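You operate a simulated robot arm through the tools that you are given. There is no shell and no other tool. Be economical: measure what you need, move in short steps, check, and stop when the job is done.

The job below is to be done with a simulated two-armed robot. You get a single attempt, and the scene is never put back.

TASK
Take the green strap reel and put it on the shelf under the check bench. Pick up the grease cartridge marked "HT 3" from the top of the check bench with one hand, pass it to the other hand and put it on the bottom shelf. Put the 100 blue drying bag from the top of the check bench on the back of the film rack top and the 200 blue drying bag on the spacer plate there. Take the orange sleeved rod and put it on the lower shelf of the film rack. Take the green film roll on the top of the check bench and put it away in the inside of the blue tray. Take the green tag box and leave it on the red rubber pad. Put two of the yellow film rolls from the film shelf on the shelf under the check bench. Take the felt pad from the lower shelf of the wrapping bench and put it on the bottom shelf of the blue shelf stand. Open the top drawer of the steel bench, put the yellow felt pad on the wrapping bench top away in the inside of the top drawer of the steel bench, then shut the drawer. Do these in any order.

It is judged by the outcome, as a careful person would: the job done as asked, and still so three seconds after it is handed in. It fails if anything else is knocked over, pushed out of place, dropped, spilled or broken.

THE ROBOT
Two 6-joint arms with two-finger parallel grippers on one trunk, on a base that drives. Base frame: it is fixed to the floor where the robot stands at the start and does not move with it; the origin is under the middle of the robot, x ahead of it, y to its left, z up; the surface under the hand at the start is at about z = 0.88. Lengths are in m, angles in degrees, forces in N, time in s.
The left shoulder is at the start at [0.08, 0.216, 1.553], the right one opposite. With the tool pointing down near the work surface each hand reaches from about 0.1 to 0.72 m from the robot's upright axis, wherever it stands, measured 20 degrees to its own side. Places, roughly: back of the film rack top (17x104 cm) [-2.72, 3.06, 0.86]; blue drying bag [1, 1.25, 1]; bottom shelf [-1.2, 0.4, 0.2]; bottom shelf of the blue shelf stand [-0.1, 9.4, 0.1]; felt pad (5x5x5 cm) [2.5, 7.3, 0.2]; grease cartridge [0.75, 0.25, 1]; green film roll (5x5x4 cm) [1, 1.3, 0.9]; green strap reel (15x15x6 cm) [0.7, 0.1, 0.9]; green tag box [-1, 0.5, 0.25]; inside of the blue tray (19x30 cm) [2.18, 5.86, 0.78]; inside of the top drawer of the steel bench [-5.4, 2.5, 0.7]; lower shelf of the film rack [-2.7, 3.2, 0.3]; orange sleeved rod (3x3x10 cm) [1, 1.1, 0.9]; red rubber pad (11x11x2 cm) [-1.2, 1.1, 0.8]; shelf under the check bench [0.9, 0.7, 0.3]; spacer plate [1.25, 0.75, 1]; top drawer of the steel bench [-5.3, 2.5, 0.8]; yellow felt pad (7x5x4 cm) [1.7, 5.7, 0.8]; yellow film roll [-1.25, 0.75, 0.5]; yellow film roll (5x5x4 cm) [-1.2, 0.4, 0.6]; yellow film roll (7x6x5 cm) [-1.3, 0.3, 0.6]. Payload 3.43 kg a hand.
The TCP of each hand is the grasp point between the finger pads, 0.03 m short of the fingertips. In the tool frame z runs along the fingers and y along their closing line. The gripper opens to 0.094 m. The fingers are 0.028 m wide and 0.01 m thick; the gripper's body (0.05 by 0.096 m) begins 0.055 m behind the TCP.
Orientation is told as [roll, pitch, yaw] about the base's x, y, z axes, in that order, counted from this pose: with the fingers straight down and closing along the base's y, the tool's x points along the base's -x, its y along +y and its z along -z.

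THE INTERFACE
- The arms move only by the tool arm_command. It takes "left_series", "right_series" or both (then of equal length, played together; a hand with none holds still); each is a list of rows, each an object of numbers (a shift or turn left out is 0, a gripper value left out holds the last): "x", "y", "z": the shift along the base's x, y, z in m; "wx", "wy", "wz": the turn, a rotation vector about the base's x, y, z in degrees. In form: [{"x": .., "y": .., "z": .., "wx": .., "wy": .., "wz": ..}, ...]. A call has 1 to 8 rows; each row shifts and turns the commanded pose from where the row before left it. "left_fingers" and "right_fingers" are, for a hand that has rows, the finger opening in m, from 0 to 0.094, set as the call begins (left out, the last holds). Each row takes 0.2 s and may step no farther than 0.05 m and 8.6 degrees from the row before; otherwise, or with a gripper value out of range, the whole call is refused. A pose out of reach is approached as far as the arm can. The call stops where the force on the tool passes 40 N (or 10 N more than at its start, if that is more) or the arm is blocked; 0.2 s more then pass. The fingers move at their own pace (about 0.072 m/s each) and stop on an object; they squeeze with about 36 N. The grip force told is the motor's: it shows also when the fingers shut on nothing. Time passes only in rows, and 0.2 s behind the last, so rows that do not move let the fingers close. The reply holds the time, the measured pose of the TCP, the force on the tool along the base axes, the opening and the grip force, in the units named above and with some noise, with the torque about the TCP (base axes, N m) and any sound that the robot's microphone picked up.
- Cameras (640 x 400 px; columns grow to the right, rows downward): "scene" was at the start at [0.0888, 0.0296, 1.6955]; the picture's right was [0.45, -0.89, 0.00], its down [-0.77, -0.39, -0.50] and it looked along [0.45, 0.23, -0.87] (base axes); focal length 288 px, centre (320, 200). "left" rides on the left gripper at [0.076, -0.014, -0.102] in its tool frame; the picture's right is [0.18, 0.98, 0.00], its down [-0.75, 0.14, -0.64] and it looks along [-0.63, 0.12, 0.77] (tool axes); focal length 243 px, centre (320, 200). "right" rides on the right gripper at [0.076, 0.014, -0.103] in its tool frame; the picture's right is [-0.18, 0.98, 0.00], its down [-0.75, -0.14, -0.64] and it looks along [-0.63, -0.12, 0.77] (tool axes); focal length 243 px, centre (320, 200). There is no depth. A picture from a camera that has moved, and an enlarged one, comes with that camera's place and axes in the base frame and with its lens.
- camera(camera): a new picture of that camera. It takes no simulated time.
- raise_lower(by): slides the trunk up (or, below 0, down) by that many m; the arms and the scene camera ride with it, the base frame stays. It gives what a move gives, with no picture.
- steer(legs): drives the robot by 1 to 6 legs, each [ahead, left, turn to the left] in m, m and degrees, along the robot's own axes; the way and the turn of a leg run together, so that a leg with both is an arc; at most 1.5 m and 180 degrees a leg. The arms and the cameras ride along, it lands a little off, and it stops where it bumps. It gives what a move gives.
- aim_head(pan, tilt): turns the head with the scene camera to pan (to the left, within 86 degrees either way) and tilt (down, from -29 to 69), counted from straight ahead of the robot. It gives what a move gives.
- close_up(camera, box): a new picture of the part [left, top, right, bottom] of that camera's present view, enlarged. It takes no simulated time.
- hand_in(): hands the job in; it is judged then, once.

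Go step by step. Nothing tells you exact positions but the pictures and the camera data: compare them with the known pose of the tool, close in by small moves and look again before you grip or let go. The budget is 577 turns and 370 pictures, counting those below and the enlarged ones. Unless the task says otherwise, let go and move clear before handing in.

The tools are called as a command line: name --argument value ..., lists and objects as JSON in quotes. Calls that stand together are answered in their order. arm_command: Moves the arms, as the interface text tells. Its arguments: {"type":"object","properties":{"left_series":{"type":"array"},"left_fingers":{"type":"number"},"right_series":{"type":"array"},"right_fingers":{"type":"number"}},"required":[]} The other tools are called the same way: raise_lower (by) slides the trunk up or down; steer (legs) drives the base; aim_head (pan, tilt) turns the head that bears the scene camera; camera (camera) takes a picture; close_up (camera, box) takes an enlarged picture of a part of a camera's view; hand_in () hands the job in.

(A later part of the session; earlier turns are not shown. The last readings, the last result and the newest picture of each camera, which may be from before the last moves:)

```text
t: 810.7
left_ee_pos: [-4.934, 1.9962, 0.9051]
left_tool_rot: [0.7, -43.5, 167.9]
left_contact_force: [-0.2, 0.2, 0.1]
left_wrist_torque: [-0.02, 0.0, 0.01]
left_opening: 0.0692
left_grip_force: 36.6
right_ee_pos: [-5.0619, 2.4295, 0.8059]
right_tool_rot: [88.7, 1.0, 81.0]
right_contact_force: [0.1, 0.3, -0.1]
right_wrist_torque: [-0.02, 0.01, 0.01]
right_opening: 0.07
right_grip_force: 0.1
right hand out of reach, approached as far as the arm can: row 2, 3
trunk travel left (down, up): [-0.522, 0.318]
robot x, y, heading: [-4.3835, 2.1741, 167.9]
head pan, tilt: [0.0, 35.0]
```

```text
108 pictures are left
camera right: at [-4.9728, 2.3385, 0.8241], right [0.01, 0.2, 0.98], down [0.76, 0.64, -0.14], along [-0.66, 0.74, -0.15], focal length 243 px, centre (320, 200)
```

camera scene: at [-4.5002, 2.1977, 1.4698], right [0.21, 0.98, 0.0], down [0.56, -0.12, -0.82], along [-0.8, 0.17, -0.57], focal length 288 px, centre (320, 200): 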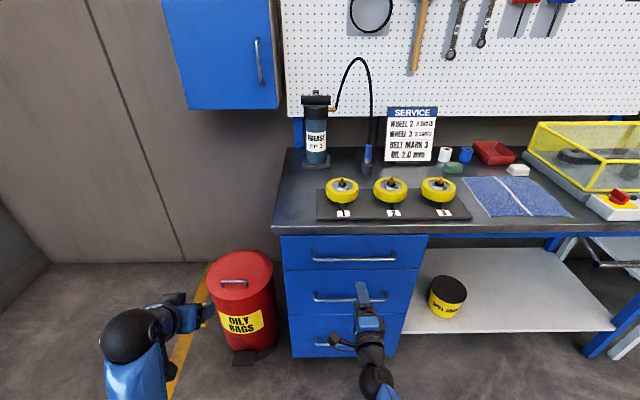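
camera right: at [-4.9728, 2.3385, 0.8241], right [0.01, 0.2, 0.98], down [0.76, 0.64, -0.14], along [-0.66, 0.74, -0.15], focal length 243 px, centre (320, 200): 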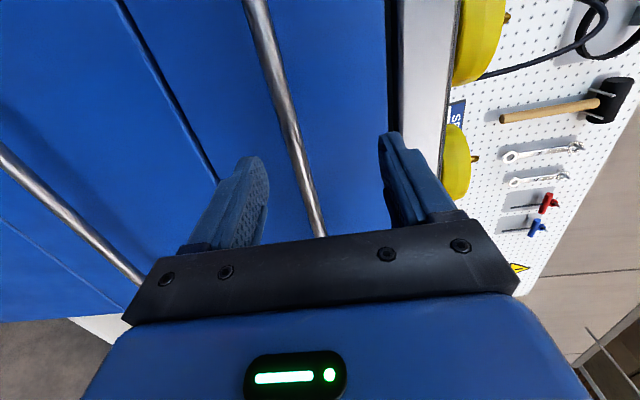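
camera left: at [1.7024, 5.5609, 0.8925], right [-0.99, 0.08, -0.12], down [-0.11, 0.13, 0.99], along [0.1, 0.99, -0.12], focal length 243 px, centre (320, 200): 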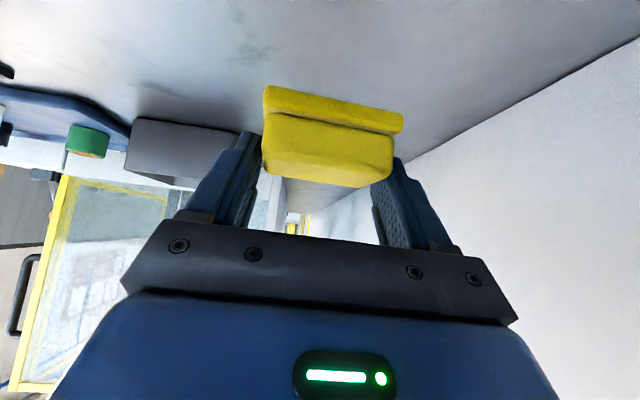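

raise_lower --by -0.014

steer --legs '[[0.035, 0, 0]]'

camera --camera "right"

```text
t: 811.3
left_ee_pos: [-4.934, 1.9965, 0.8903]
left_tool_rot: [0.6, -43.6, 167.9]
left_contact_force: [0.6, 0.5, -0.6]
left_wrist_torque: [-0.01, 0.01, 0.02]
left_opening: 0.0692
left_grip_force: 36.0
right_ee_pos: [-5.0606, 2.429, 0.7936]
right_tool_rot: [88.8, 1.0, 81.0]
right_contact_force: [-0.5, 0.5, -0.1]
right_wrist_torque: [0.01, -0.01, -0.01]
right_opening: 0.07
right_grip_force: 0.1
trunk travel left (down, up): [-0.508, 0.332]
robot x, y, heading: [-4.3865, 2.1711, 168.0]
head pan, tilt: [0.0, 35.0]
```

```text
t: 812.2
left_ee_pos: [-4.9633, 2.0044, 0.8921]
left_tool_rot: [0.6, -43.6, 167.9]
left_contact_force: [0.7, -0.4, -0.1]
left_wrist_torque: [0.01, 0.0, 0.01]
left_opening: 0.069
left_grip_force: 36.1
right_ee_pos: [-5.0919, 2.4343, 0.7964]
right_tool_rot: [88.9, 1.0, 81.1]
right_contact_force: [0.0, -0.1, 0.4]
right_wrist_torque: [0.03, 0.01, 0.0]
right_opening: 0.07
right_grip_force: 0.0
trunk travel left (down, up): [-0.508, 0.332]
robot x, y, heading: [-4.4182, 2.1813, 168.1]
head pan, tilt: [0.0, 35.0]
```

```text
107 pictures are left
camera right: at [-5.0027, 2.3448, 0.8126], right [0.01, 0.2, 0.98], down [0.75, 0.64, -0.14], along [-0.66, 0.74, -0.14], focal length 243 px, centre (320, 200)
```

right: 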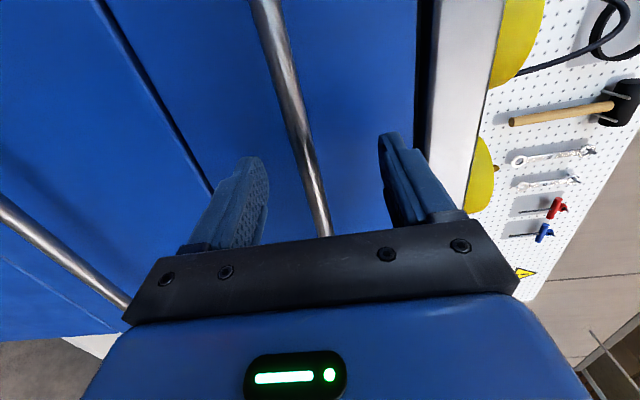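

arm_command --right_fingers 0.0 --right_series '[{}, {}, {}, {}, {}]'

camera --camera "right"

```text
t: 813.4
left_ee_pos: [-4.9666, 2.0041, 0.8905]
left_tool_rot: [0.5, -43.5, 167.9]
left_contact_force: [-0.8, 0.4, -0.5]
left_wrist_torque: [0.01, 0.0, 0.0]
left_opening: 0.0692
left_grip_force: 36.6
right_ee_pos: [-5.0951, 2.4359, 0.79]
right_tool_rot: [88.4, 0.8, 81.0]
right_contact_force: [10.8, -2.9, -17.0]
right_wrist_torque: [1.28, -0.52, 0.13]
right_opening: 0.0116
right_grip_force: 45.0
trunk travel left (down, up): [-0.508, 0.332]
robot x, y, heading: [-4.414, 2.179, 168.0]
head pan, tilt: [0.0, 35.0]
```

```text
106 pictures are left
camera right: at [-5.0044, 2.3451, 0.8077], right [0.01, 0.2, 0.98], down [0.76, 0.64, -0.13], along [-0.66, 0.74, -0.15], focal length 243 px, centre (320, 200)
```

right: 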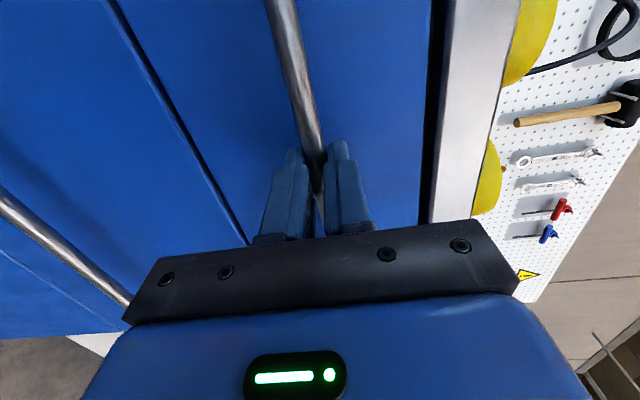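

The bar is gripped. I'll pull with the arm gently.

arm_command --right_series '[{"x": 0.02, "y": -0.004}, {"x": 0.02, "y": -0.004}]'

steer --legs '[[-0.1, 0, 0]]'

camera --camera "scene"

```text
t: 814.0
left_ee_pos: [-4.9673, 2.0031, 0.8901]
left_tool_rot: [0.6, -43.4, 167.9]
left_contact_force: [0.9, 0.6, 0.1]
left_wrist_torque: [0.0, 0.0, -0.04]
left_opening: 0.0691
left_grip_force: 36.3
right_ee_pos: [-5.0545, 2.4278, 0.7904]
right_tool_rot: [88.6, 0.9, 81.0]
right_contact_force: [2.1, -1.7, -17.2]
right_wrist_torque: [1.14, -0.58, 0.75]
right_opening: 0.0118
right_grip_force: 44.9
trunk travel left (down, up): [-0.508, 0.332]
robot x, y, heading: [-4.4149, 2.1831, 167.6]
head pan, tilt: [0.0, 35.0]
```

```text
t: 815.1
left_ee_pos: [-4.8729, 1.9849, 0.8896]
left_tool_rot: [0.8, -43.4, 167.9]
left_contact_force: [0.9, 0.2, -0.7]
left_wrist_torque: [0.01, 0.03, -0.04]
left_opening: 0.0692
left_grip_force: 35.8
right_ee_pos: [-4.9587, 2.4086, 0.7907]
right_tool_rot: [88.6, 1.0, 80.8]
right_contact_force: [-0.3, 5.3, -19.5]
right_wrist_torque: [1.2, -0.45, 0.18]
right_opening: 0.0122
right_grip_force: 45.2
trunk travel left (down, up): [-0.508, 0.332]
robot x, y, heading: [-4.3207, 2.1612, 168.0]
head pan, tilt: [0.0, 35.0]
```

```text
105 pictures are left
camera scene: at [-4.4411, 2.1862, 1.4553], right [0.21, 0.98, 0.0], down [0.56, -0.12, -0.82], along [-0.8, 0.17, -0.58], focal length 288 px, centre (320, 200)
```

scene: 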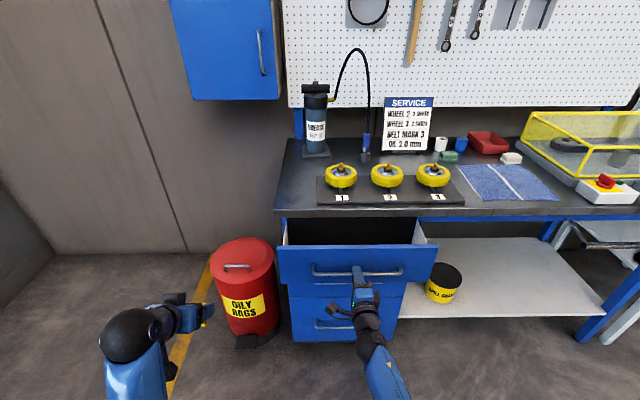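

The drawer slides. Pull 12 cm more.

steer --legs '[[-0.13, 0, 0]]'

camera --camera "scene"

```text
t: 816.4
left_ee_pos: [-4.7457, 1.9594, 0.8914]
left_tool_rot: [0.8, -43.5, 167.9]
left_contact_force: [-0.6, -0.3, 0.0]
left_wrist_torque: [0.01, -0.02, 0.0]
left_opening: 0.0694
left_grip_force: 35.9
right_ee_pos: [-4.8316, 2.3826, 0.7907]
right_tool_rot: [88.4, 0.9, 80.7]
right_contact_force: [1.3, 13.1, -11.6]
right_wrist_torque: [1.19, -0.37, -0.25]
right_opening: 0.0119
right_grip_force: 44.7
trunk travel left (down, up): [-0.508, 0.332]
robot x, y, heading: [-4.1929, 2.1335, 167.9]
head pan, tilt: [0.0, 35.0]
```

```text
104 pictures are left
camera scene: at [-4.3133, 2.1597, 1.4553], right [0.21, 0.98, 0.0], down [0.56, -0.12, -0.82], along [-0.8, 0.17, -0.58], focal length 288 px, centre (320, 200)
```

scene: 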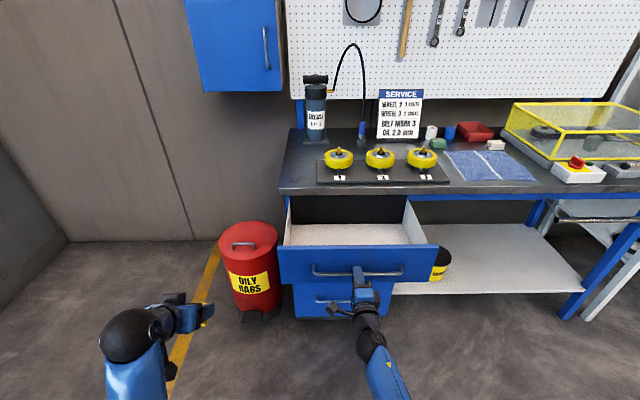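

The drawer is open ~27 cm. I'll let go of the handle, move the right hand aside, and shift the base so the left hand can reach in.

arm_command --right_fingers 0.07 --right_series '[{}, {}, {}, {"x": 0.03, "y": -0.006}, {"x": 0.035, "y": -0.007}, {"x": 0.03, "y": 0.02}, {"x": 0.02, "y": 0.035}, {"x": 0.01, "y": 0.04}]'

arm_command --left_series '[{"z": 0.04}, {"z": 0.04}, {"z": 0.03}, {"z": 0.03}]' --right_series '[{"x": 0.01, "y": 0.04}, {"x": 0.01, "y": 0.04}, {"x": 0.01, "y": 0.04}, {}]'

steer --legs '[[0, -0.3, 0], [0.15, 0, 0]]'

camera --camera "scene"

camera --camera "left"

```text
t: 818.2
left_ee_pos: [-4.7426, 1.9551, 0.8914]
left_tool_rot: [0.6, -43.6, 167.8]
left_contact_force: [0.0, 0.7, 0.1]
left_wrist_torque: [0.01, 0.0, 0.02]
left_opening: 0.0692
left_grip_force: 36.0
right_ee_pos: [-4.7069, 2.4609, 0.7891]
right_tool_rot: [87.6, -7.9, 79.3]
right_contact_force: [0.0, -0.5, 0.6]
right_wrist_torque: [0.03, 0.02, -0.09]
right_opening: 0.07
right_grip_force: 0.1
right hand out of reach, approached as far as the arm can: row 8
trunk travel left (down, up): [-0.508, 0.332]
robot x, y, heading: [-4.1922, 2.1314, 168.0]
head pan, tilt: [0.0, 35.0]
```

```text
t: 819.2
left_ee_pos: [-4.7667, 1.9595, 0.984]
left_tool_rot: [0.7, -43.8, 168.0]
left_contact_force: [0.9, 0.5, -0.3]
left_wrist_torque: [-0.02, 0.01, -0.01]
left_opening: 0.0691
left_grip_force: 35.8
left hand out of reach, approached as far as the arm can: row 3, 4
right_ee_pos: [-4.6791, 2.575, 0.7914]
right_tool_rot: [88.7, 0.9, 80.7]
right_contact_force: [0.6, -0.4, 0.6]
right_wrist_torque: [0.0, -0.05, 0.01]
right_opening: 0.0701
right_grip_force: 0.0
trunk travel left (down, up): [-0.508, 0.332]
robot x, y, heading: [-4.1948, 2.1322, 167.8]
head pan, tilt: [0.0, 35.0]
```

```text
t: 822.2
left_ee_pos: [-4.8483, 2.2838, 0.9844]
left_tool_rot: [0.7, -43.8, 167.9]
left_contact_force: [0.9, 0.0, -0.8]
left_wrist_torque: [0.0, 0.0, 0.02]
left_opening: 0.0687
left_grip_force: 36.0
right_ee_pos: [-4.762, 2.8986, 0.791]
right_tool_rot: [88.6, 0.9, 80.7]
right_contact_force: [-0.2, -0.1, 0.0]
right_wrist_torque: [-0.02, 0.01, 0.02]
right_opening: 0.0701
right_grip_force: 0.0
trunk travel left (down, up): [-0.508, 0.332]
robot x, y, heading: [-4.2821, 2.4608, 168.0]
head pan, tilt: [0.0, 35.0]
```

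```text
103 pictures are left
camera scene: at [-4.3935, 2.4815, 1.4558], right [0.21, 0.98, 0.0], down [0.56, -0.12, -0.82], along [-0.8, 0.17, -0.57], focal length 288 px, centre (320, 200)
```

scene: 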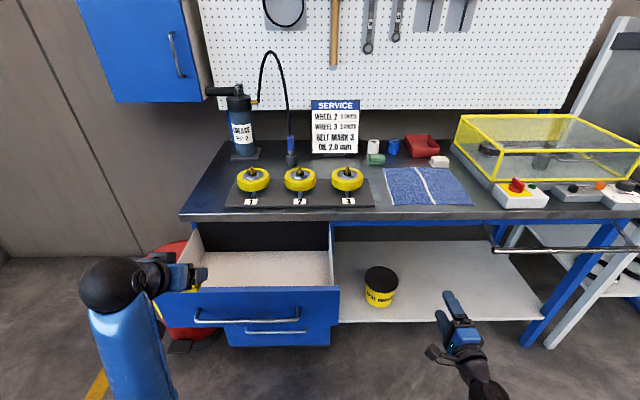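

```text
102 pictures are left
camera left: at [-4.724, 2.2721, 1.0034], right [-0.07, -0.99, -0.12], down [-0.12, -0.11, 0.99], along [-0.99, 0.08, -0.11], focal length 243 px, centre (320, 200)
```

left: 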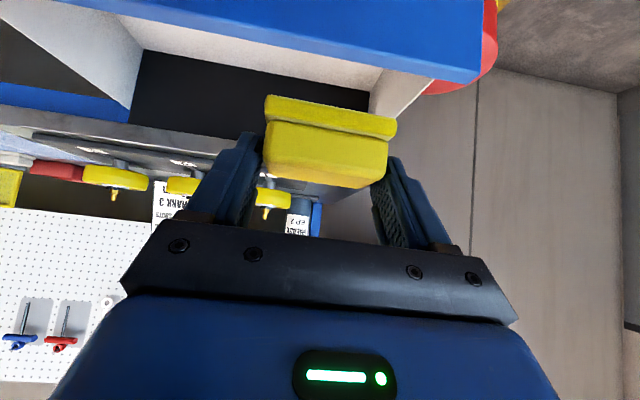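

arm_command --left_series '[{"x": -0.034, "y": 0.024}, {"x": -0.034, "y": 0.024}, {"x": -0.034, "y": 0.024}, {"x": -0.034, "y": 0.024}, {"x": -0.034, "y": 0.024}, {"x": -0.03, "y": 0.02}]'

camera --camera "scene"

camera --camera "left"

```text
t: 823.6
left_ee_pos: [-5.0518, 2.4242, 0.9835]
left_tool_rot: [0.8, -43.9, 167.9]
left_contact_force: [-0.5, 0.4, -0.3]
left_wrist_torque: [-0.03, 0.03, 0.0]
left_opening: 0.0692
left_grip_force: 35.3
right_ee_pos: [-4.7613, 2.9, 0.79]
right_tool_rot: [88.5, 0.9, 80.7]
right_contact_force: [-0.5, 0.0, -0.2]
right_wrist_torque: [0.06, 0.02, 0.0]
right_opening: 0.0699
right_grip_force: 0.0
trunk travel left (down, up): [-0.508, 0.332]
robot x, y, heading: [-4.2788, 2.4585, 167.8]
head pan, tilt: [0.0, 35.0]
```

```text
101 pictures are left
camera scene: at [-4.3955, 2.4828, 1.4555], right [0.21, 0.98, 0.0], down [0.56, -0.12, -0.82], along [-0.8, 0.17, -0.57], focal length 288 px, centre (320, 200)
```

scene: 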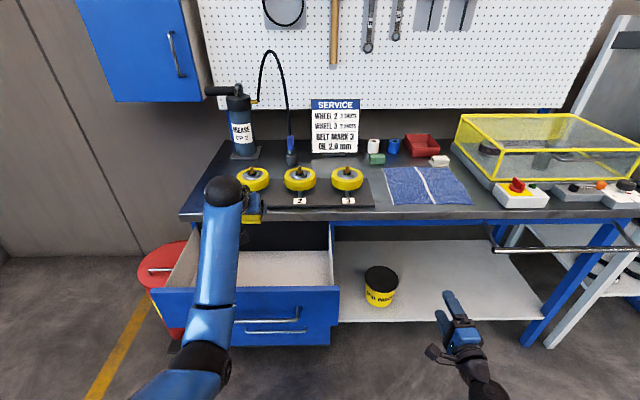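

```text
100 pictures are left
camera left: at [-4.926, 2.4132, 1.0039], right [-0.07, -0.99, -0.12], down [-0.12, -0.11, 0.99], along [-0.99, 0.08, -0.12], focal length 243 px, centre (320, 200)
```

left: 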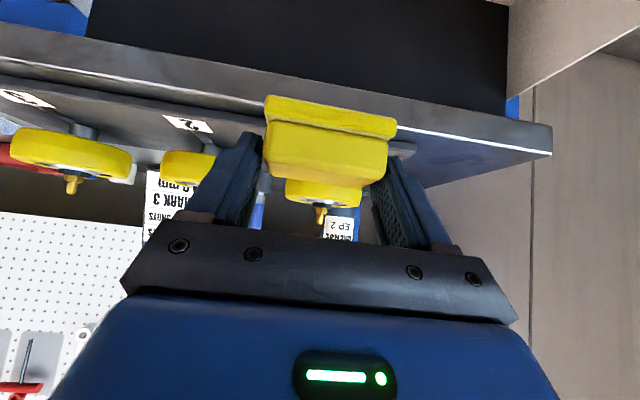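

arm_command --left_series '[{"x": 0.018, "y": -0.004, "z": -0.03}, {"z": -0.03}, {"z": -0.03}, {"z": -0.02}]'

camera --camera "left"

close_up --camera "scene" --box '[130, 150, 370, 330]'

```text
t: 824.6
left_ee_pos: [-5.0312, 2.4188, 0.8728]
left_tool_rot: [0.7, -44.0, 167.9]
left_contact_force: [-0.4, -1.0, -0.9]
left_wrist_torque: [0.02, -0.02, -0.02]
left_opening: 0.0692
left_grip_force: 36.0
right_ee_pos: [-4.7624, 2.9007, 0.7909]
right_tool_rot: [88.6, 0.9, 80.8]
right_contact_force: [0.3, 0.3, 0.1]
right_wrist_torque: [-0.01, -0.01, -0.01]
right_opening: 0.07
right_grip_force: 0.1
trunk travel left (down, up): [-0.508, 0.332]
robot x, y, heading: [-4.2768, 2.4571, 167.9]
head pan, tilt: [0.0, 35.0]
```

```text
99 pictures are left
camera left: at [-4.9061, 2.4075, 0.8938], right [-0.07, -0.99, -0.12], down [-0.12, -0.11, 0.99], along [-0.99, 0.08, -0.11], focal length 243 px, centre (320, 200)
```

left: 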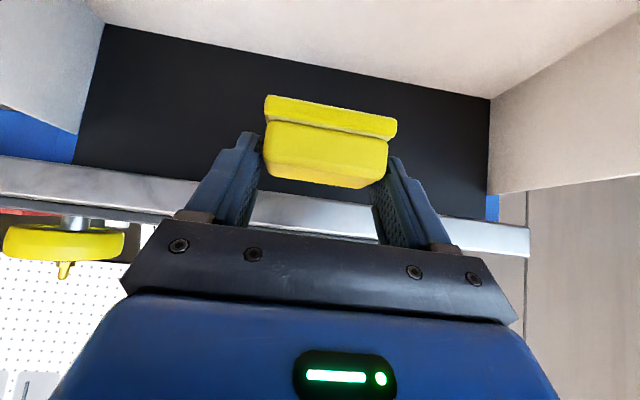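

```text
2.22 times, centred on (250, 240) of scene
camera zoom: at [-4.3948, 2.482, 1.4556], right [0.21, 0.98, 0.0], down [0.56, -0.12, -0.82], along [-0.8, 0.17, -0.57], focal length 640 px, centre (476, 111)
```

zoom: 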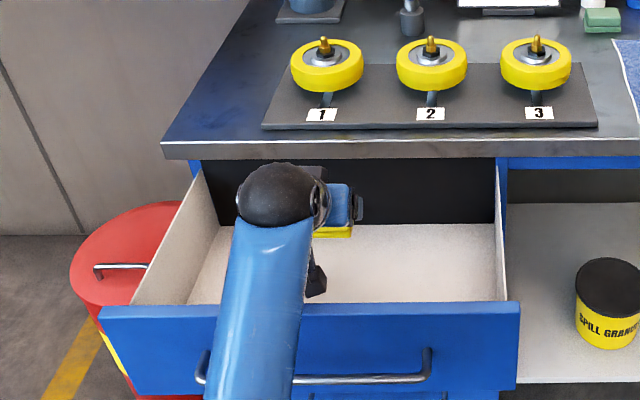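

arm_command --left_series '[{"z": -0.02}, {"z": -0.02}, {"z": -0.015}, {"z": -0.01}]'

camera --camera "left"

```text
t: 825.2
left_ee_pos: [-5.034, 2.4203, 0.856]
left_tool_rot: [0.5, -45.4, 168.0]
left_contact_force: [1.6, 0.9, 15.8]
left_wrist_torque: [-0.33, -2.28, 0.24]
left_opening: 0.0692
left_grip_force: 35.6
right_ee_pos: [-4.761, 2.899, 0.7909]
right_tool_rot: [88.6, 0.9, 80.7]
right_contact_force: [0.1, -0.4, -1.1]
right_wrist_torque: [0.0, 0.02, -0.03]
right_opening: 0.0699
right_grip_force: 0.0
trunk travel left (down, up): [-0.508, 0.332]
robot x, y, heading: [-4.2793, 2.4564, 167.9]
head pan, tilt: [0.0, 35.0]
stopped in row 2 (left hand): the force on the tool passed its limit at 56 N (the readings are from after the stop); the commanded pose is now the measured one
```

```text
97 pictures are left
camera left: at [-4.9093, 2.4091, 0.8713], right [-0.07, -0.99, -0.12], down [-0.1, -0.12, 0.99], along [-0.99, 0.08, -0.09], focal length 243 px, centre (320, 200)
```

left: 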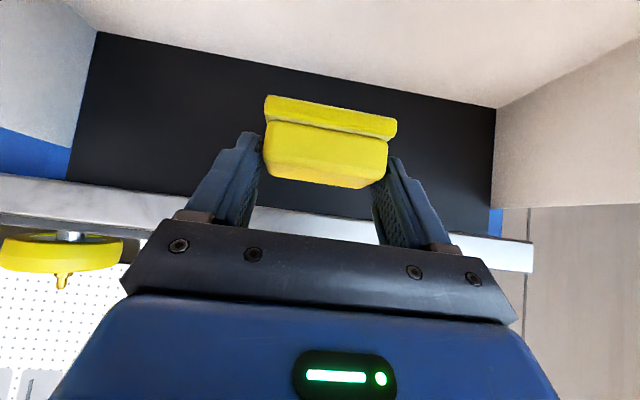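

The wrist camera mount is touching the drawer's front panel. I'll lift a little, move 5 cm deeper, and lower again.

arm_command --left_series '[{"z": 0.02}, {"x": -0.028, "y": 0.006}, {"x": -0.024, "y": 0.005}, {"z": -0.02}, {"z": -0.015}]'

camera --camera "left"

close_up --camera "scene" --box '[130, 150, 370, 330]'

```text
t: 826.4
left_ee_pos: [-5.0871, 2.4295, 0.8358]
left_tool_rot: [0.5, -45.0, 167.9]
left_contact_force: [-0.1, -0.4, -0.9]
left_wrist_torque: [-0.01, -0.01, -0.01]
left_opening: 0.0693
left_grip_force: 36.2
right_ee_pos: [-4.7624, 2.8988, 0.7909]
right_tool_rot: [88.5, 0.9, 80.7]
right_contact_force: [-0.4, 0.4, -1.0]
right_wrist_torque: [0.02, 0.01, -0.01]
right_opening: 0.0703
right_grip_force: 0.1
trunk travel left (down, up): [-0.508, 0.332]
robot x, y, heading: [-4.2775, 2.4566, 167.9]
head pan, tilt: [0.0, 35.0]
```

```text
96 pictures are left
camera left: at [-4.9625, 2.4191, 0.8529], right [-0.07, -0.99, -0.12], down [-0.1, -0.12, 0.99], along [-0.99, 0.08, -0.09], focal length 243 px, centre (320, 200)
```

left: 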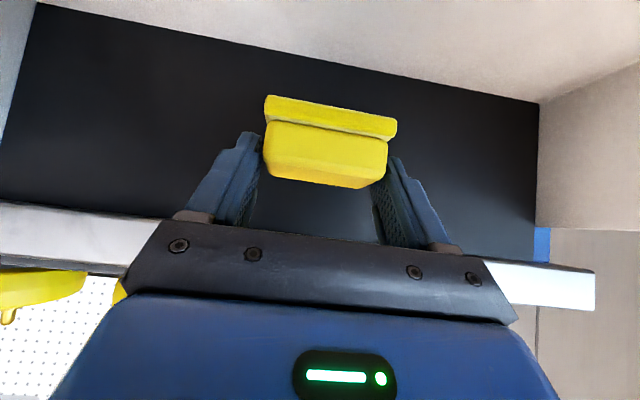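

```text
2.22 times, centred on (250, 240) of scene
camera zoom: at [-4.3954, 2.482, 1.4556], right [0.21, 0.98, 0.0], down [0.56, -0.12, -0.82], along [-0.8, 0.17, -0.57], focal length 640 px, centre (476, 111)
```

zoom: 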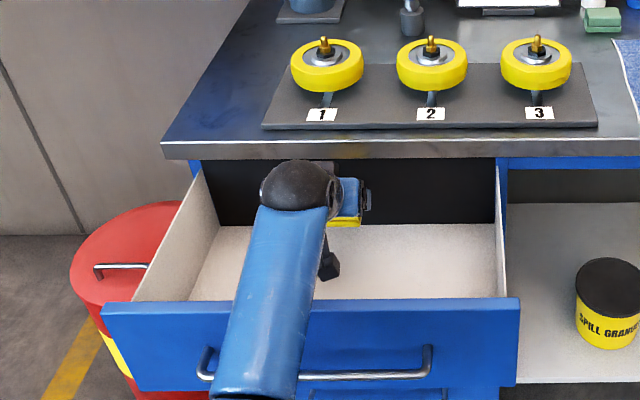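

arm_command --left_series '[{"z": -0.015}, {"z": -0.015}, {"z": -0.012}]'

camera --camera "left"

```text
t: 827.2
left_ee_pos: [-5.0876, 2.4301, 0.7935]
left_tool_rot: [0.6, -44.9, 168.0]
left_contact_force: [-0.1, -0.6, -0.6]
left_wrist_torque: [0.02, 0.0, -0.01]
left_opening: 0.069
left_grip_force: 36.0
right_ee_pos: [-4.7615, 2.8997, 0.791]
right_tool_rot: [88.6, 0.9, 80.6]
right_contact_force: [0.4, -0.3, 0.4]
right_wrist_torque: [0.01, 0.03, -0.01]
right_opening: 0.0702
right_grip_force: 0.0
trunk travel left (down, up): [-0.508, 0.332]
robot x, y, heading: [-4.277, 2.4582, 167.9]
head pan, tilt: [0.0, 35.0]
```

```text
94 pictures are left
camera left: at [-4.9616, 2.419, 0.8104], right [-0.07, -0.99, -0.12], down [-0.1, -0.12, 0.99], along [-0.99, 0.08, -0.1], focal length 243 px, centre (320, 200)
```

left: 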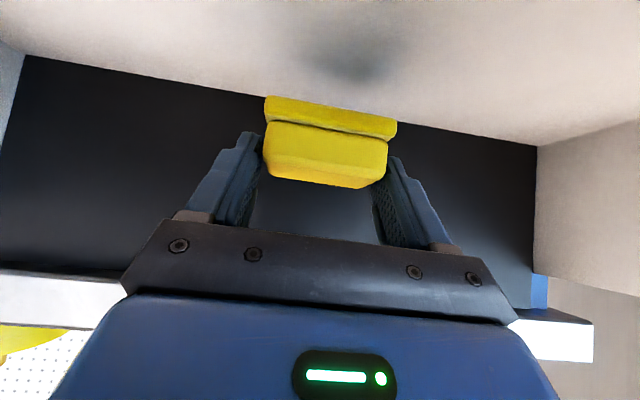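

arm_command --left_series '[{"z": -0.012}, {"z": -0.01}, {"z": -0.008}]'

camera --camera "left"

```text
t: 828.0
left_ee_pos: [-5.0874, 2.4304, 0.7632]
left_tool_rot: [0.7, -44.9, 167.9]
left_contact_force: [0.2, 1.4, -0.6]
left_wrist_torque: [-0.03, -0.03, -0.03]
left_opening: 0.0689
left_grip_force: 36.2
right_ee_pos: [-4.7612, 2.8979, 0.7897]
right_tool_rot: [88.5, 0.9, 80.7]
right_contact_force: [-0.1, 0.3, 0.4]
right_wrist_torque: [0.04, -0.03, 0.03]
right_opening: 0.07
right_grip_force: 0.1
trunk travel left (down, up): [-0.508, 0.332]
robot x, y, heading: [-4.2774, 2.4593, 167.8]
head pan, tilt: [0.0, 35.0]
```

```text
93 pictures are left
camera left: at [-4.962, 2.4193, 0.7804], right [-0.07, -0.99, -0.12], down [-0.1, -0.12, 0.99], along [-0.99, 0.08, -0.1], focal length 243 px, centre (320, 200)
```

left: 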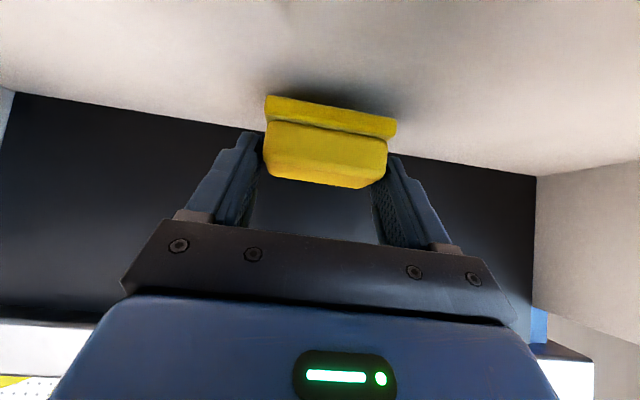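

arm_command --left_series '[{"z": -0.006}, {"z": -0.006}, {"z": -0.005}]'

```text
t: 828.8
left_ee_pos: [-5.0873, 2.4305, 0.7573]
left_tool_rot: [0.7, -45.9, 167.9]
left_contact_force: [-0.5, 0.0, -0.3]
left_wrist_torque: [-0.04, 0.03, 0.0]
left_opening: 0.069
left_grip_force: 36.5
right_ee_pos: [-4.7592, 2.899, 0.794]
right_tool_rot: [88.9, 1.0, 80.7]
right_contact_force: [0.0, 0.5, -0.5]
right_wrist_torque: [-0.02, -0.01, -0.01]
right_opening: 0.0702
right_grip_force: 0.0
trunk travel left (down, up): [-0.508, 0.332]
robot x, y, heading: [-4.2768, 2.4598, 167.7]
head pan, tilt: [0.0, 35.0]
```

The forearm is now touching the front panel's top, so I won't press further; the pad is only ~1 cm above the drawer floor. I'll lift slightly and release.

arm_command --left_series '[{"z": 0.006}, {"z": 0.004}]'

arm_command --left_fingers 0.09 --left_series '[{}, {}, {}]'

camera --camera "left"

```text
t: 829.4
left_ee_pos: [-5.0858, 2.4297, 0.7568]
left_tool_rot: [0.6, -45.2, 167.8]
left_contact_force: [-0.4, -0.2, -1.0]
left_wrist_torque: [0.02, 0.03, 0.0]
left_opening: 0.0693
left_grip_force: 36.1
right_ee_pos: [-4.7606, 2.899, 0.7906]
right_tool_rot: [88.6, 0.9, 80.7]
right_contact_force: [0.2, 0.0, 1.6]
right_wrist_torque: [0.01, 0.02, 0.0]
right_opening: 0.0701
right_grip_force: 0.0
trunk travel left (down, up): [-0.508, 0.332]
robot x, y, heading: [-4.279, 2.457, 167.9]
head pan, tilt: [0.0, 35.0]
```

```text
t: 830.2
left_ee_pos: [-5.0847, 2.4306, 0.7574]
left_tool_rot: [0.6, -45.0, 168.0]
left_contact_force: [0.4, -0.1, -0.1]
left_wrist_torque: [-0.01, -0.03, 0.02]
left_opening: 0.0903
left_grip_force: 0.2
right_ee_pos: [-4.7602, 2.9001, 0.7909]
right_tool_rot: [88.7, 0.9, 80.7]
right_contact_force: [0.1, 0.3, 0.1]
right_wrist_torque: [0.03, -0.02, 0.01]
right_opening: 0.0699
right_grip_force: 0.0
trunk travel left (down, up): [-0.508, 0.332]
robot x, y, heading: [-4.2766, 2.4575, 167.8]
head pan, tilt: [0.0, 35.0]
```

```text
92 pictures are left
camera left: at [-4.9607, 2.4191, 0.7744], right [-0.07, -0.99, -0.12], down [-0.1, -0.12, 0.99], along [-0.99, 0.08, -0.09], focal length 243 px, centre (320, 200)
```

left: 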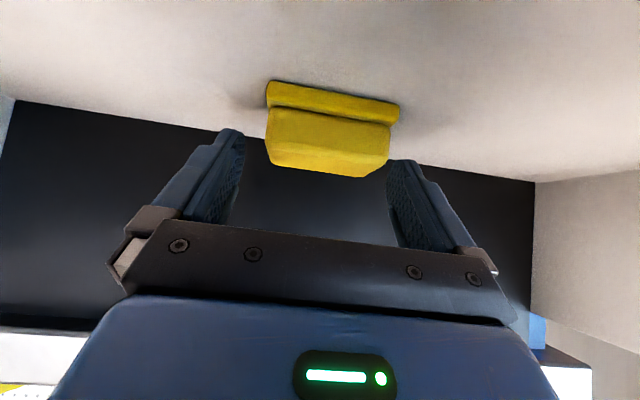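

The pad lies in the drawer. Lift the hand straight up and out.

arm_command --left_series '[{"z": 0.03, "x": 0.01}, {"z": 0.04, "x": 0.01}, {"z": 0.04}, {"z": 0.04}, {"z": 0.04}, {"z": 0.04}, {"x": 0.04, "y": -0.01}, {"x": 0.04, "y": -0.02}]'

camera --camera "scene"

```text
t: 832.0
left_ee_pos: [-4.9857, 2.3977, 0.9872]
left_tool_rot: [0.6, -45.1, 168.0]
left_contact_force: [0.2, -0.5, -0.4]
left_wrist_torque: [0.0, -0.01, 0.0]
left_opening: 0.0901
left_grip_force: 0.0
right_ee_pos: [-4.7619, 2.8991, 0.7915]
right_tool_rot: [88.6, 0.8, 80.7]
right_contact_force: [0.9, 0.0, 0.6]
right_wrist_torque: [0.01, -0.01, -0.01]
right_opening: 0.0699
right_grip_force: 0.1
trunk travel left (down, up): [-0.508, 0.332]
robot x, y, heading: [-4.2756, 2.459, 167.9]
head pan, tilt: [0.0, 35.0]
```

```text
91 pictures are left
camera scene: at [-4.3937, 2.481, 1.4558], right [0.21, 0.98, 0.0], down [0.56, -0.12, -0.82], along [-0.8, 0.17, -0.57], focal length 288 px, centre (320, 200)
```

scene: 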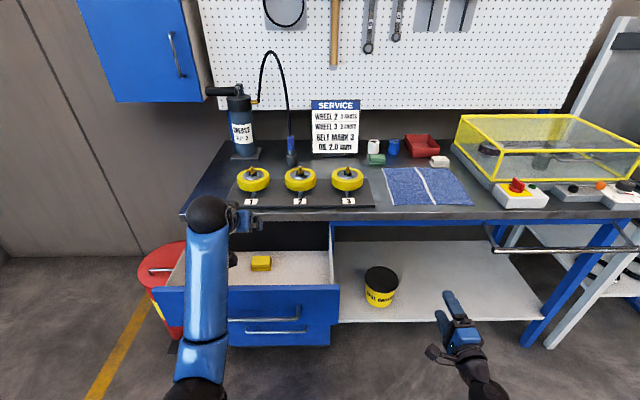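

Pad is inside. Now close the drawer: retract the left hand, then push the front with the right hand's closed fingertips.

arm_command --left_series '[{"x": 0.04, "y": -0.009}, {"x": 0.04, "y": -0.009}, {"x": 0.04, "y": -0.009}, {"x": 0.04, "y": -0.009}, {"x": 0.04, "y": -0.009}]' --right_series '[{"x": 0.02}, {"x": 0.02}, {}, {}, {}]' --right_fingers 0.0

steer --legs '[[0, 0.42, 0]]'

arm_command --right_series '[{"y": -0.04, "x": -0.008}, {"y": -0.03, "x": -0.006}, {}]'

camera --camera "scene"

camera --camera "right"

```text
t: 833.2
left_ee_pos: [-4.8, 2.3591, 0.9767]
left_tool_rot: [0.6, -45.2, 167.9]
left_contact_force: [0.3, 0.4, -0.4]
left_wrist_torque: [-0.01, -0.03, 0.01]
left_opening: 0.0897
left_grip_force: 0.1
left hand out of reach, approached as far as the arm can: row 5
right_ee_pos: [-4.7214, 2.8982, 0.7922]
right_tool_rot: [88.6, 0.9, 80.7]
right_contact_force: [-0.5, 0.1, -1.5]
right_wrist_torque: [0.02, -0.01, 0.01]
right_opening: 0.0
right_grip_force: 33.5
trunk travel left (down, up): [-0.508, 0.332]
robot x, y, heading: [-4.2791, 2.4579, 167.8]
head pan, tilt: [0.0, 35.0]
```

```text
t: 835.5
left_ee_pos: [-4.8814, 1.9866, 0.9767]
left_tool_rot: [0.5, -45.3, 168.0]
left_contact_force: [0.1, -0.5, -0.1]
left_wrist_torque: [-0.01, 0.04, -0.01]
left_opening: 0.0903
left_grip_force: 0.2
right_ee_pos: [-4.8004, 2.5351, 0.7928]
right_tool_rot: [88.6, 0.6, 79.1]
right_contact_force: [2.5, 5.2, 0.4]
right_wrist_torque: [0.03, 0.03, -0.08]
right_opening: 0.0
right_grip_force: 33.2
trunk travel left (down, up): [-0.508, 0.332]
robot x, y, heading: [-4.3589, 2.0846, 167.8]
head pan, tilt: [0.0, 35.0]
stopped in leg 1: the force on the tool passed its limit at 61 N (the readings are from after the stop); the commanded pose is now the measured one
```

```text
t: 835.9
left_ee_pos: [-4.8802, 1.9923, 0.9769]
left_tool_rot: [0.8, -45.2, 167.8]
left_contact_force: [-1.2, 0.3, 0.3]
left_wrist_torque: [0.01, 0.03, 0.02]
left_opening: 0.0898
left_grip_force: 0.1
right_ee_pos: [-4.7974, 2.5336, 0.7931]
right_tool_rot: [88.9, 0.6, 77.4]
right_contact_force: [0.6, -0.2, -0.6]
right_wrist_torque: [0.03, -0.01, -0.01]
right_opening: 0.0002
right_grip_force: 33.0
trunk travel left (down, up): [-0.508, 0.332]
robot x, y, heading: [-4.3593, 2.085, 167.6]
head pan, tilt: [0.0, 35.0]
stopped in row 1 (right hand): the force on the tool passed its limit at 60 N (the readings are from after the stop); the commanded pose is now the measured one
```

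```text
90 pictures are left
camera scene: at [-4.4731, 2.1141, 1.4557], right [0.21, 0.98, 0.0], down [0.56, -0.12, -0.82], along [-0.8, 0.17, -0.57], focal length 288 px, centre (320, 200)
```

scene: 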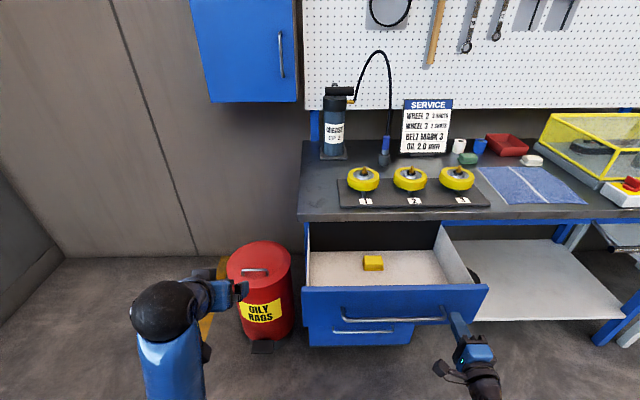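

```text
89 pictures are left
camera right: at [-4.7152, 2.4393, 0.8083], right [0.02, 0.19, 0.98], down [0.79, 0.59, -0.14], along [-0.61, 0.78, -0.14], focal length 243 px, centre (320, 200)
```

right: 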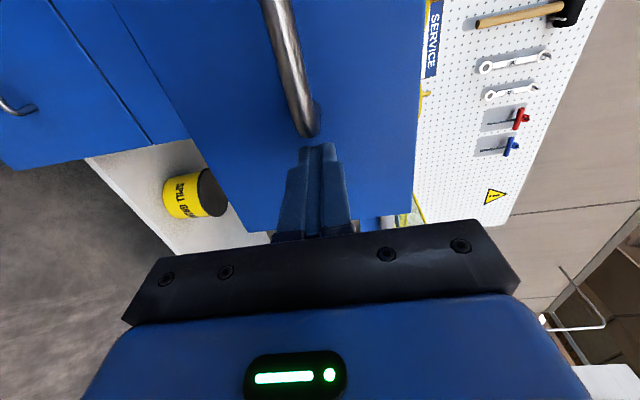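

The fingertips ran sideways into the handle end. Back off 8 cm, raise above the bar, centre, then push.

steer --legs '[[-0.08, 0, 0]]'

steer --legs '[[0, 0.1, 0]]'

raise_lower --by 0.043

camera --camera "right"

camera --camera "scene"

```text
t: 836.9
left_ee_pos: [-4.8046, 1.9742, 0.9767]
left_tool_rot: [0.7, -45.3, 167.7]
left_contact_force: [-0.5, 0.0, 1.1]
left_wrist_torque: [-0.03, -0.01, -0.01]
left_opening: 0.0898
left_grip_force: 0.0
right_ee_pos: [-4.7228, 2.5176, 0.7933]
right_tool_rot: [88.9, 0.6, 77.3]
right_contact_force: [1.0, 9.3, 4.0]
right_wrist_torque: [-0.01, 0.04, -0.27]
right_opening: 0.0001
right_grip_force: 32.6
trunk travel left (down, up): [-0.508, 0.332]
robot x, y, heading: [-4.2852, 2.0699, 167.7]
head pan, tilt: [0.0, 35.0]
```

```text
t: 837.7
left_ee_pos: [-4.8084, 1.9606, 0.9755]
left_tool_rot: [0.4, -45.0, 167.6]
left_contact_force: [-0.6, -0.4, 0.5]
left_wrist_torque: [0.01, -0.04, -0.02]
left_opening: 0.0903
left_grip_force: 0.0
right_ee_pos: [-4.7194, 2.515, 0.7964]
right_tool_rot: [89.4, 0.2, 75.0]
right_contact_force: [6.2, 20.9, -1.7]
right_wrist_torque: [0.12, -0.07, -0.39]
right_opening: 0.0
right_grip_force: 33.0
trunk travel left (down, up): [-0.508, 0.332]
robot x, y, heading: [-4.284, 2.0559, 167.1]
head pan, tilt: [0.0, 35.0]
stopped in leg 1: the force on the tool passed its limit at 57 N (the readings are from after the stop); the commanded pose is now the measured one
```

```text
t: 838.6
left_ee_pos: [-4.8076, 1.9615, 1.0202]
left_tool_rot: [0.7, -45.1, 167.4]
left_contact_force: [0.8, -0.3, 0.1]
left_wrist_torque: [-0.03, -0.02, 0.0]
left_opening: 0.0898
left_grip_force: 0.1
right_ee_pos: [-4.7228, 2.5115, 0.8376]
right_tool_rot: [89.2, 0.2, 75.7]
right_contact_force: [-0.4, -0.4, 0.2]
right_wrist_torque: [-0.01, 0.02, 0.0]
right_opening: 0.0
right_grip_force: 34.1
trunk travel left (down, up): [-0.551, 0.289]
robot x, y, heading: [-4.2835, 2.0543, 167.4]
head pan, tilt: [0.0, 35.0]
```

```text
88 pictures are left
camera right: at [-4.6418, 2.4139, 0.8536], right [0.04, 0.19, 0.98], down [0.81, 0.57, -0.14], along [-0.59, 0.8, -0.13], focal length 243 px, centre (320, 200)
```

right: 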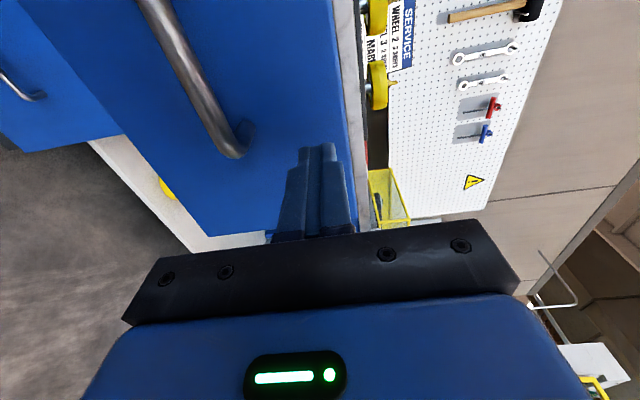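

```text
87 pictures are left
camera scene: at [-4.4005, 2.0813, 1.4985], right [0.22, 0.98, 0.0], down [0.56, -0.13, -0.82], along [-0.8, 0.18, -0.57], focal length 288 px, centre (320, 200)
```

scene: 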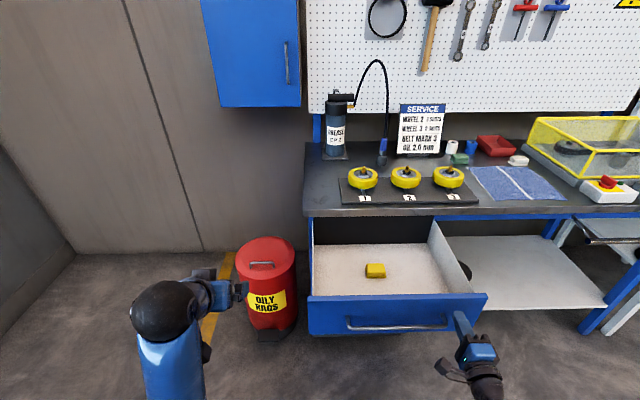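

The drawer came along a bit, no harm. Now above the bar: back off, move to the middle, and push.

arm_command --right_series '[{"x": 0.03, "y": -0.007}, {"x": 0.03, "y": -0.007}]'

steer --legs '[[0, 0.13, 0]]'

camera --camera "right"

camera --camera "scene"

```text
t: 839.4
left_ee_pos: [-4.8089, 1.9595, 1.0188]
left_tool_rot: [0.5, -45.2, 167.5]
left_contact_force: [-0.3, 0.0, 0.6]
left_wrist_torque: [-0.04, 0.0, -0.01]
left_opening: 0.0901
left_grip_force: 0.2
right_ee_pos: [-4.6848, 2.4934, 0.8575]
right_tool_rot: [91.4, -1.2, 78.5]
right_contact_force: [-0.4, -0.2, -0.4]
right_wrist_torque: [0.0, 0.01, 0.01]
right_opening: 0.0002
right_grip_force: 33.4
trunk travel left (down, up): [-0.551, 0.289]
robot x, y, heading: [-4.2788, 2.054, 167.4]
head pan, tilt: [0.0, 35.0]
stopped in row 2 (right hand): the arm was blocked; the commanded pose is now the measured one
```

```text
t: 840.7
left_ee_pos: [-4.8353, 1.8338, 1.0188]
left_tool_rot: [0.6, -45.1, 167.5]
left_contact_force: [0.1, -0.1, -0.1]
left_wrist_torque: [0.02, 0.01, 0.03]
left_opening: 0.0901
left_grip_force: 0.1
right_ee_pos: [-4.7131, 2.3681, 0.8582]
right_tool_rot: [91.8, -1.4, 78.2]
right_contact_force: [-0.2, 0.1, -0.7]
right_wrist_torque: [0.0, -0.01, -0.01]
right_opening: 0.0
right_grip_force: 32.7
trunk travel left (down, up): [-0.551, 0.289]
robot x, y, heading: [-4.308, 1.9287, 167.6]
head pan, tilt: [0.0, 35.0]
```

```text
86 pictures are left
camera right: at [-4.627, 2.2729, 0.8666], right [0.06, 0.15, 0.99], down [0.78, 0.61, -0.14], along [-0.63, 0.78, -0.08], focal length 243 px, centre (320, 200)
```

right: 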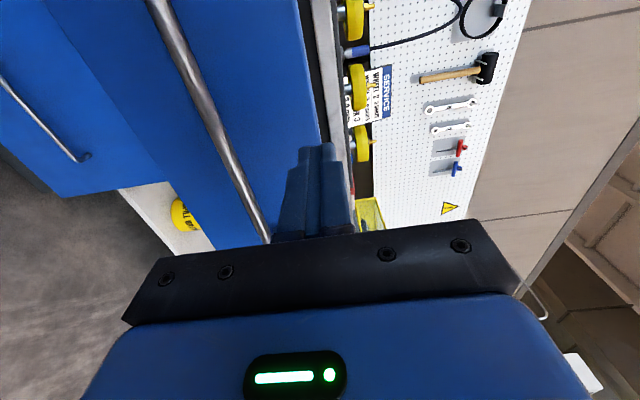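

```text
85 pictures are left
camera scene: at [-4.4278, 1.9544, 1.4982], right [0.22, 0.98, 0.0], down [0.56, -0.13, -0.82], along [-0.8, 0.18, -0.57], focal length 288 px, centre (320, 200)
```

scene: 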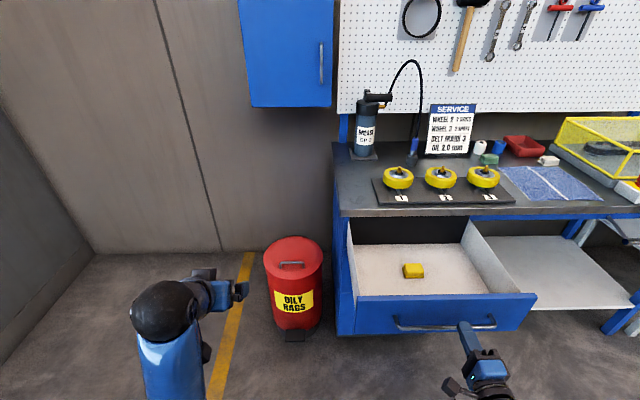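

raise_lower --by -0.024

steer --legs '[[0.15, 0, 0]]'

camera --camera "scene"

camera --camera "right"

```text
t: 841.4
left_ee_pos: [-4.8368, 1.8327, 0.995]
left_tool_rot: [0.5, -45.1, 167.6]
left_contact_force: [-0.4, -0.5, 0.1]
left_wrist_torque: [0.0, 0.02, 0.02]
left_opening: 0.0898
left_grip_force: 0.1
right_ee_pos: [-4.7132, 2.3668, 0.8352]
right_tool_rot: [91.9, -1.6, 78.3]
right_contact_force: [0.3, 0.0, 0.6]
right_wrist_torque: [-0.01, -0.02, -0.03]
right_opening: 0.0002
right_grip_force: 33.1
trunk travel left (down, up): [-0.527, 0.313]
robot x, y, heading: [-4.3101, 1.9286, 167.4]
head pan, tilt: [0.0, 35.0]
```

```text
t: 842.7
left_ee_pos: [-4.981, 1.8649, 0.9948]
left_tool_rot: [0.5, -45.2, 167.5]
left_contact_force: [0.6, 0.9, 0.4]
left_wrist_torque: [-0.03, 0.0, 0.02]
left_opening: 0.0901
left_grip_force: 0.1
right_ee_pos: [-4.8589, 2.3996, 0.8368]
right_tool_rot: [91.8, -1.5, 78.3]
right_contact_force: [-0.5, 0.1, -0.2]
right_wrist_torque: [-0.02, -0.01, -0.02]
right_opening: 0.0001
right_grip_force: 32.5
trunk travel left (down, up): [-0.527, 0.313]
robot x, y, heading: [-4.4552, 1.9603, 167.7]
head pan, tilt: [0.0, 35.0]
```

```text
84 pictures are left
camera scene: at [-4.5723, 1.9848, 1.4749], right [0.22, 0.98, 0.0], down [0.56, -0.12, -0.82], along [-0.8, 0.18, -0.57], focal length 288 px, centre (320, 200)
```

scene: 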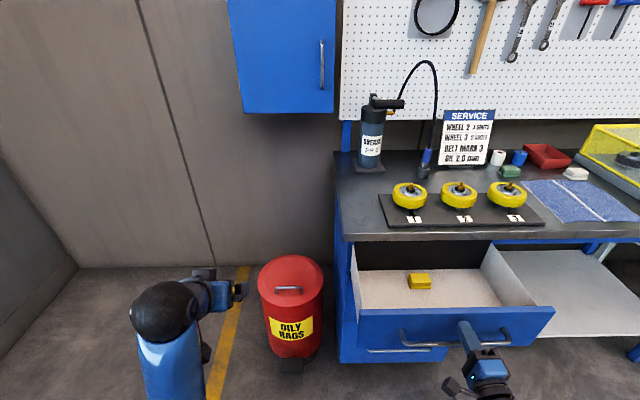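

```text
83 pictures are left
camera right: at [-4.7728, 2.3045, 0.8444], right [0.06, 0.15, 0.99], down [0.78, 0.61, -0.14], along [-0.63, 0.78, -0.08], focal length 243 px, centre (320, 200)
```

right: 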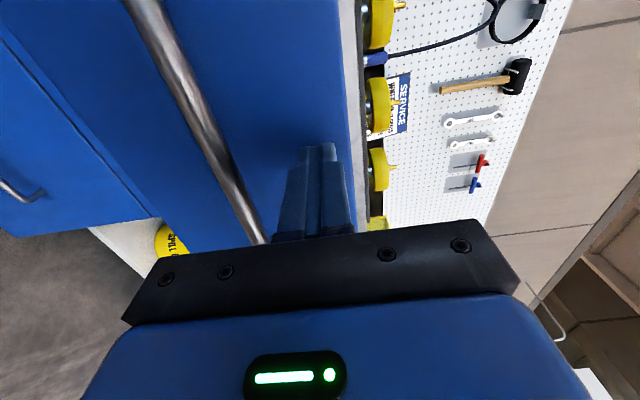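

steer --legs '[[0.14, 0, 0]]'

camera --camera "scene"

```text
t: 844.1
left_ee_pos: [-5.1156, 1.8952, 0.996]
left_tool_rot: [0.5, -45.2, 167.6]
left_contact_force: [0.1, -0.3, -0.6]
left_wrist_torque: [-0.01, -0.02, 0.03]
left_opening: 0.0897
left_grip_force: 0.1
right_ee_pos: [-4.9944, 2.4305, 0.8361]
right_tool_rot: [91.8, -1.4, 78.3]
right_contact_force: [-0.7, 0.5, 0.1]
right_wrist_torque: [-0.01, -0.02, 0.01]
right_opening: 0.0
right_grip_force: 33.4
trunk travel left (down, up): [-0.527, 0.313]
robot x, y, heading: [-4.5971, 1.9893, 167.7]
head pan, tilt: [0.0, 35.0]
```

```text
82 pictures are left
camera scene: at [-4.7078, 2.0148, 1.4748], right [0.22, 0.98, 0.0], down [0.56, -0.12, -0.82], along [-0.8, 0.18, -0.57], focal length 288 px, centre (320, 200)
```

scene: 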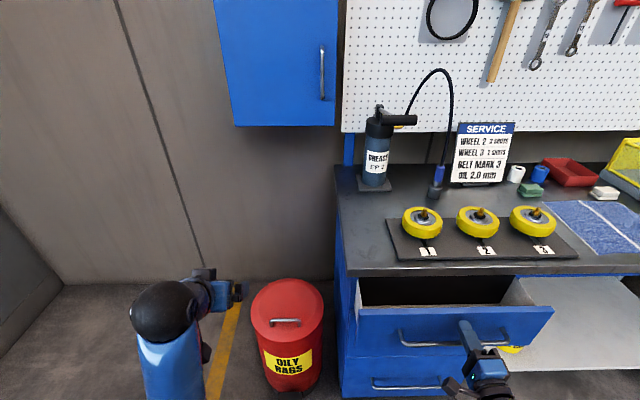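

steer --legs '[[0.1, 0, 0]]'

steer --legs '[[0.02, 0, 0]]'

camera --camera "scene"

```text
t: 845.2
left_ee_pos: [-5.2133, 1.9164, 0.9956]
left_tool_rot: [0.5, -45.0, 167.5]
left_contact_force: [0.0, 0.5, -0.6]
left_wrist_torque: [0.03, 0.0, -0.05]
left_opening: 0.0901
left_grip_force: 0.1
right_ee_pos: [-5.0899, 2.452, 0.8361]
right_tool_rot: [92.0, -1.3, 78.3]
right_contact_force: [-0.3, 0.2, -0.4]
right_wrist_torque: [0.01, 0.01, -0.02]
right_opening: 0.0
right_grip_force: 32.9
trunk travel left (down, up): [-0.527, 0.313]
robot x, y, heading: [-4.6915, 2.0168, 167.5]
head pan, tilt: [0.0, 35.0]
```

```text
t: 846.1
left_ee_pos: [-5.2319, 1.9225, 0.9955]
left_tool_rot: [0.6, -45.1, 167.3]
left_contact_force: [-0.2, 0.4, -0.2]
left_wrist_torque: [0.03, 0.01, 0.04]
left_opening: 0.0903
left_grip_force: 0.0
right_ee_pos: [-5.11, 2.4553, 0.8371]
right_tool_rot: [91.9, -1.5, 78.4]
right_contact_force: [7.5, -2.2, 0.6]
right_wrist_torque: [0.05, -0.02, 0.09]
right_opening: 0.0
right_grip_force: 32.8
trunk travel left (down, up): [-0.527, 0.313]
robot x, y, heading: [-4.712, 2.0161, 167.5]
head pan, tilt: [0.0, 35.0]
stopped in leg 1: the force on the tool passed its limit at 255 N (the readings are from after the stop); the commanded pose is now the measured one
```

```text
81 pictures are left
camera scene: at [-4.8237, 2.0407, 1.4747], right [0.22, 0.98, 0.0], down [0.56, -0.13, -0.82], along [-0.8, 0.18, -0.57], focal length 288 px, centre (320, 200)
```

scene: 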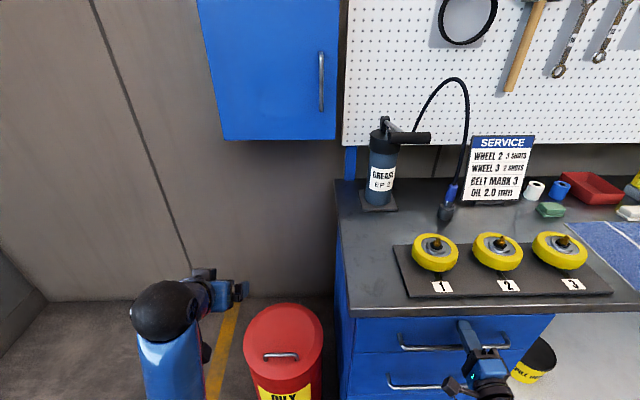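

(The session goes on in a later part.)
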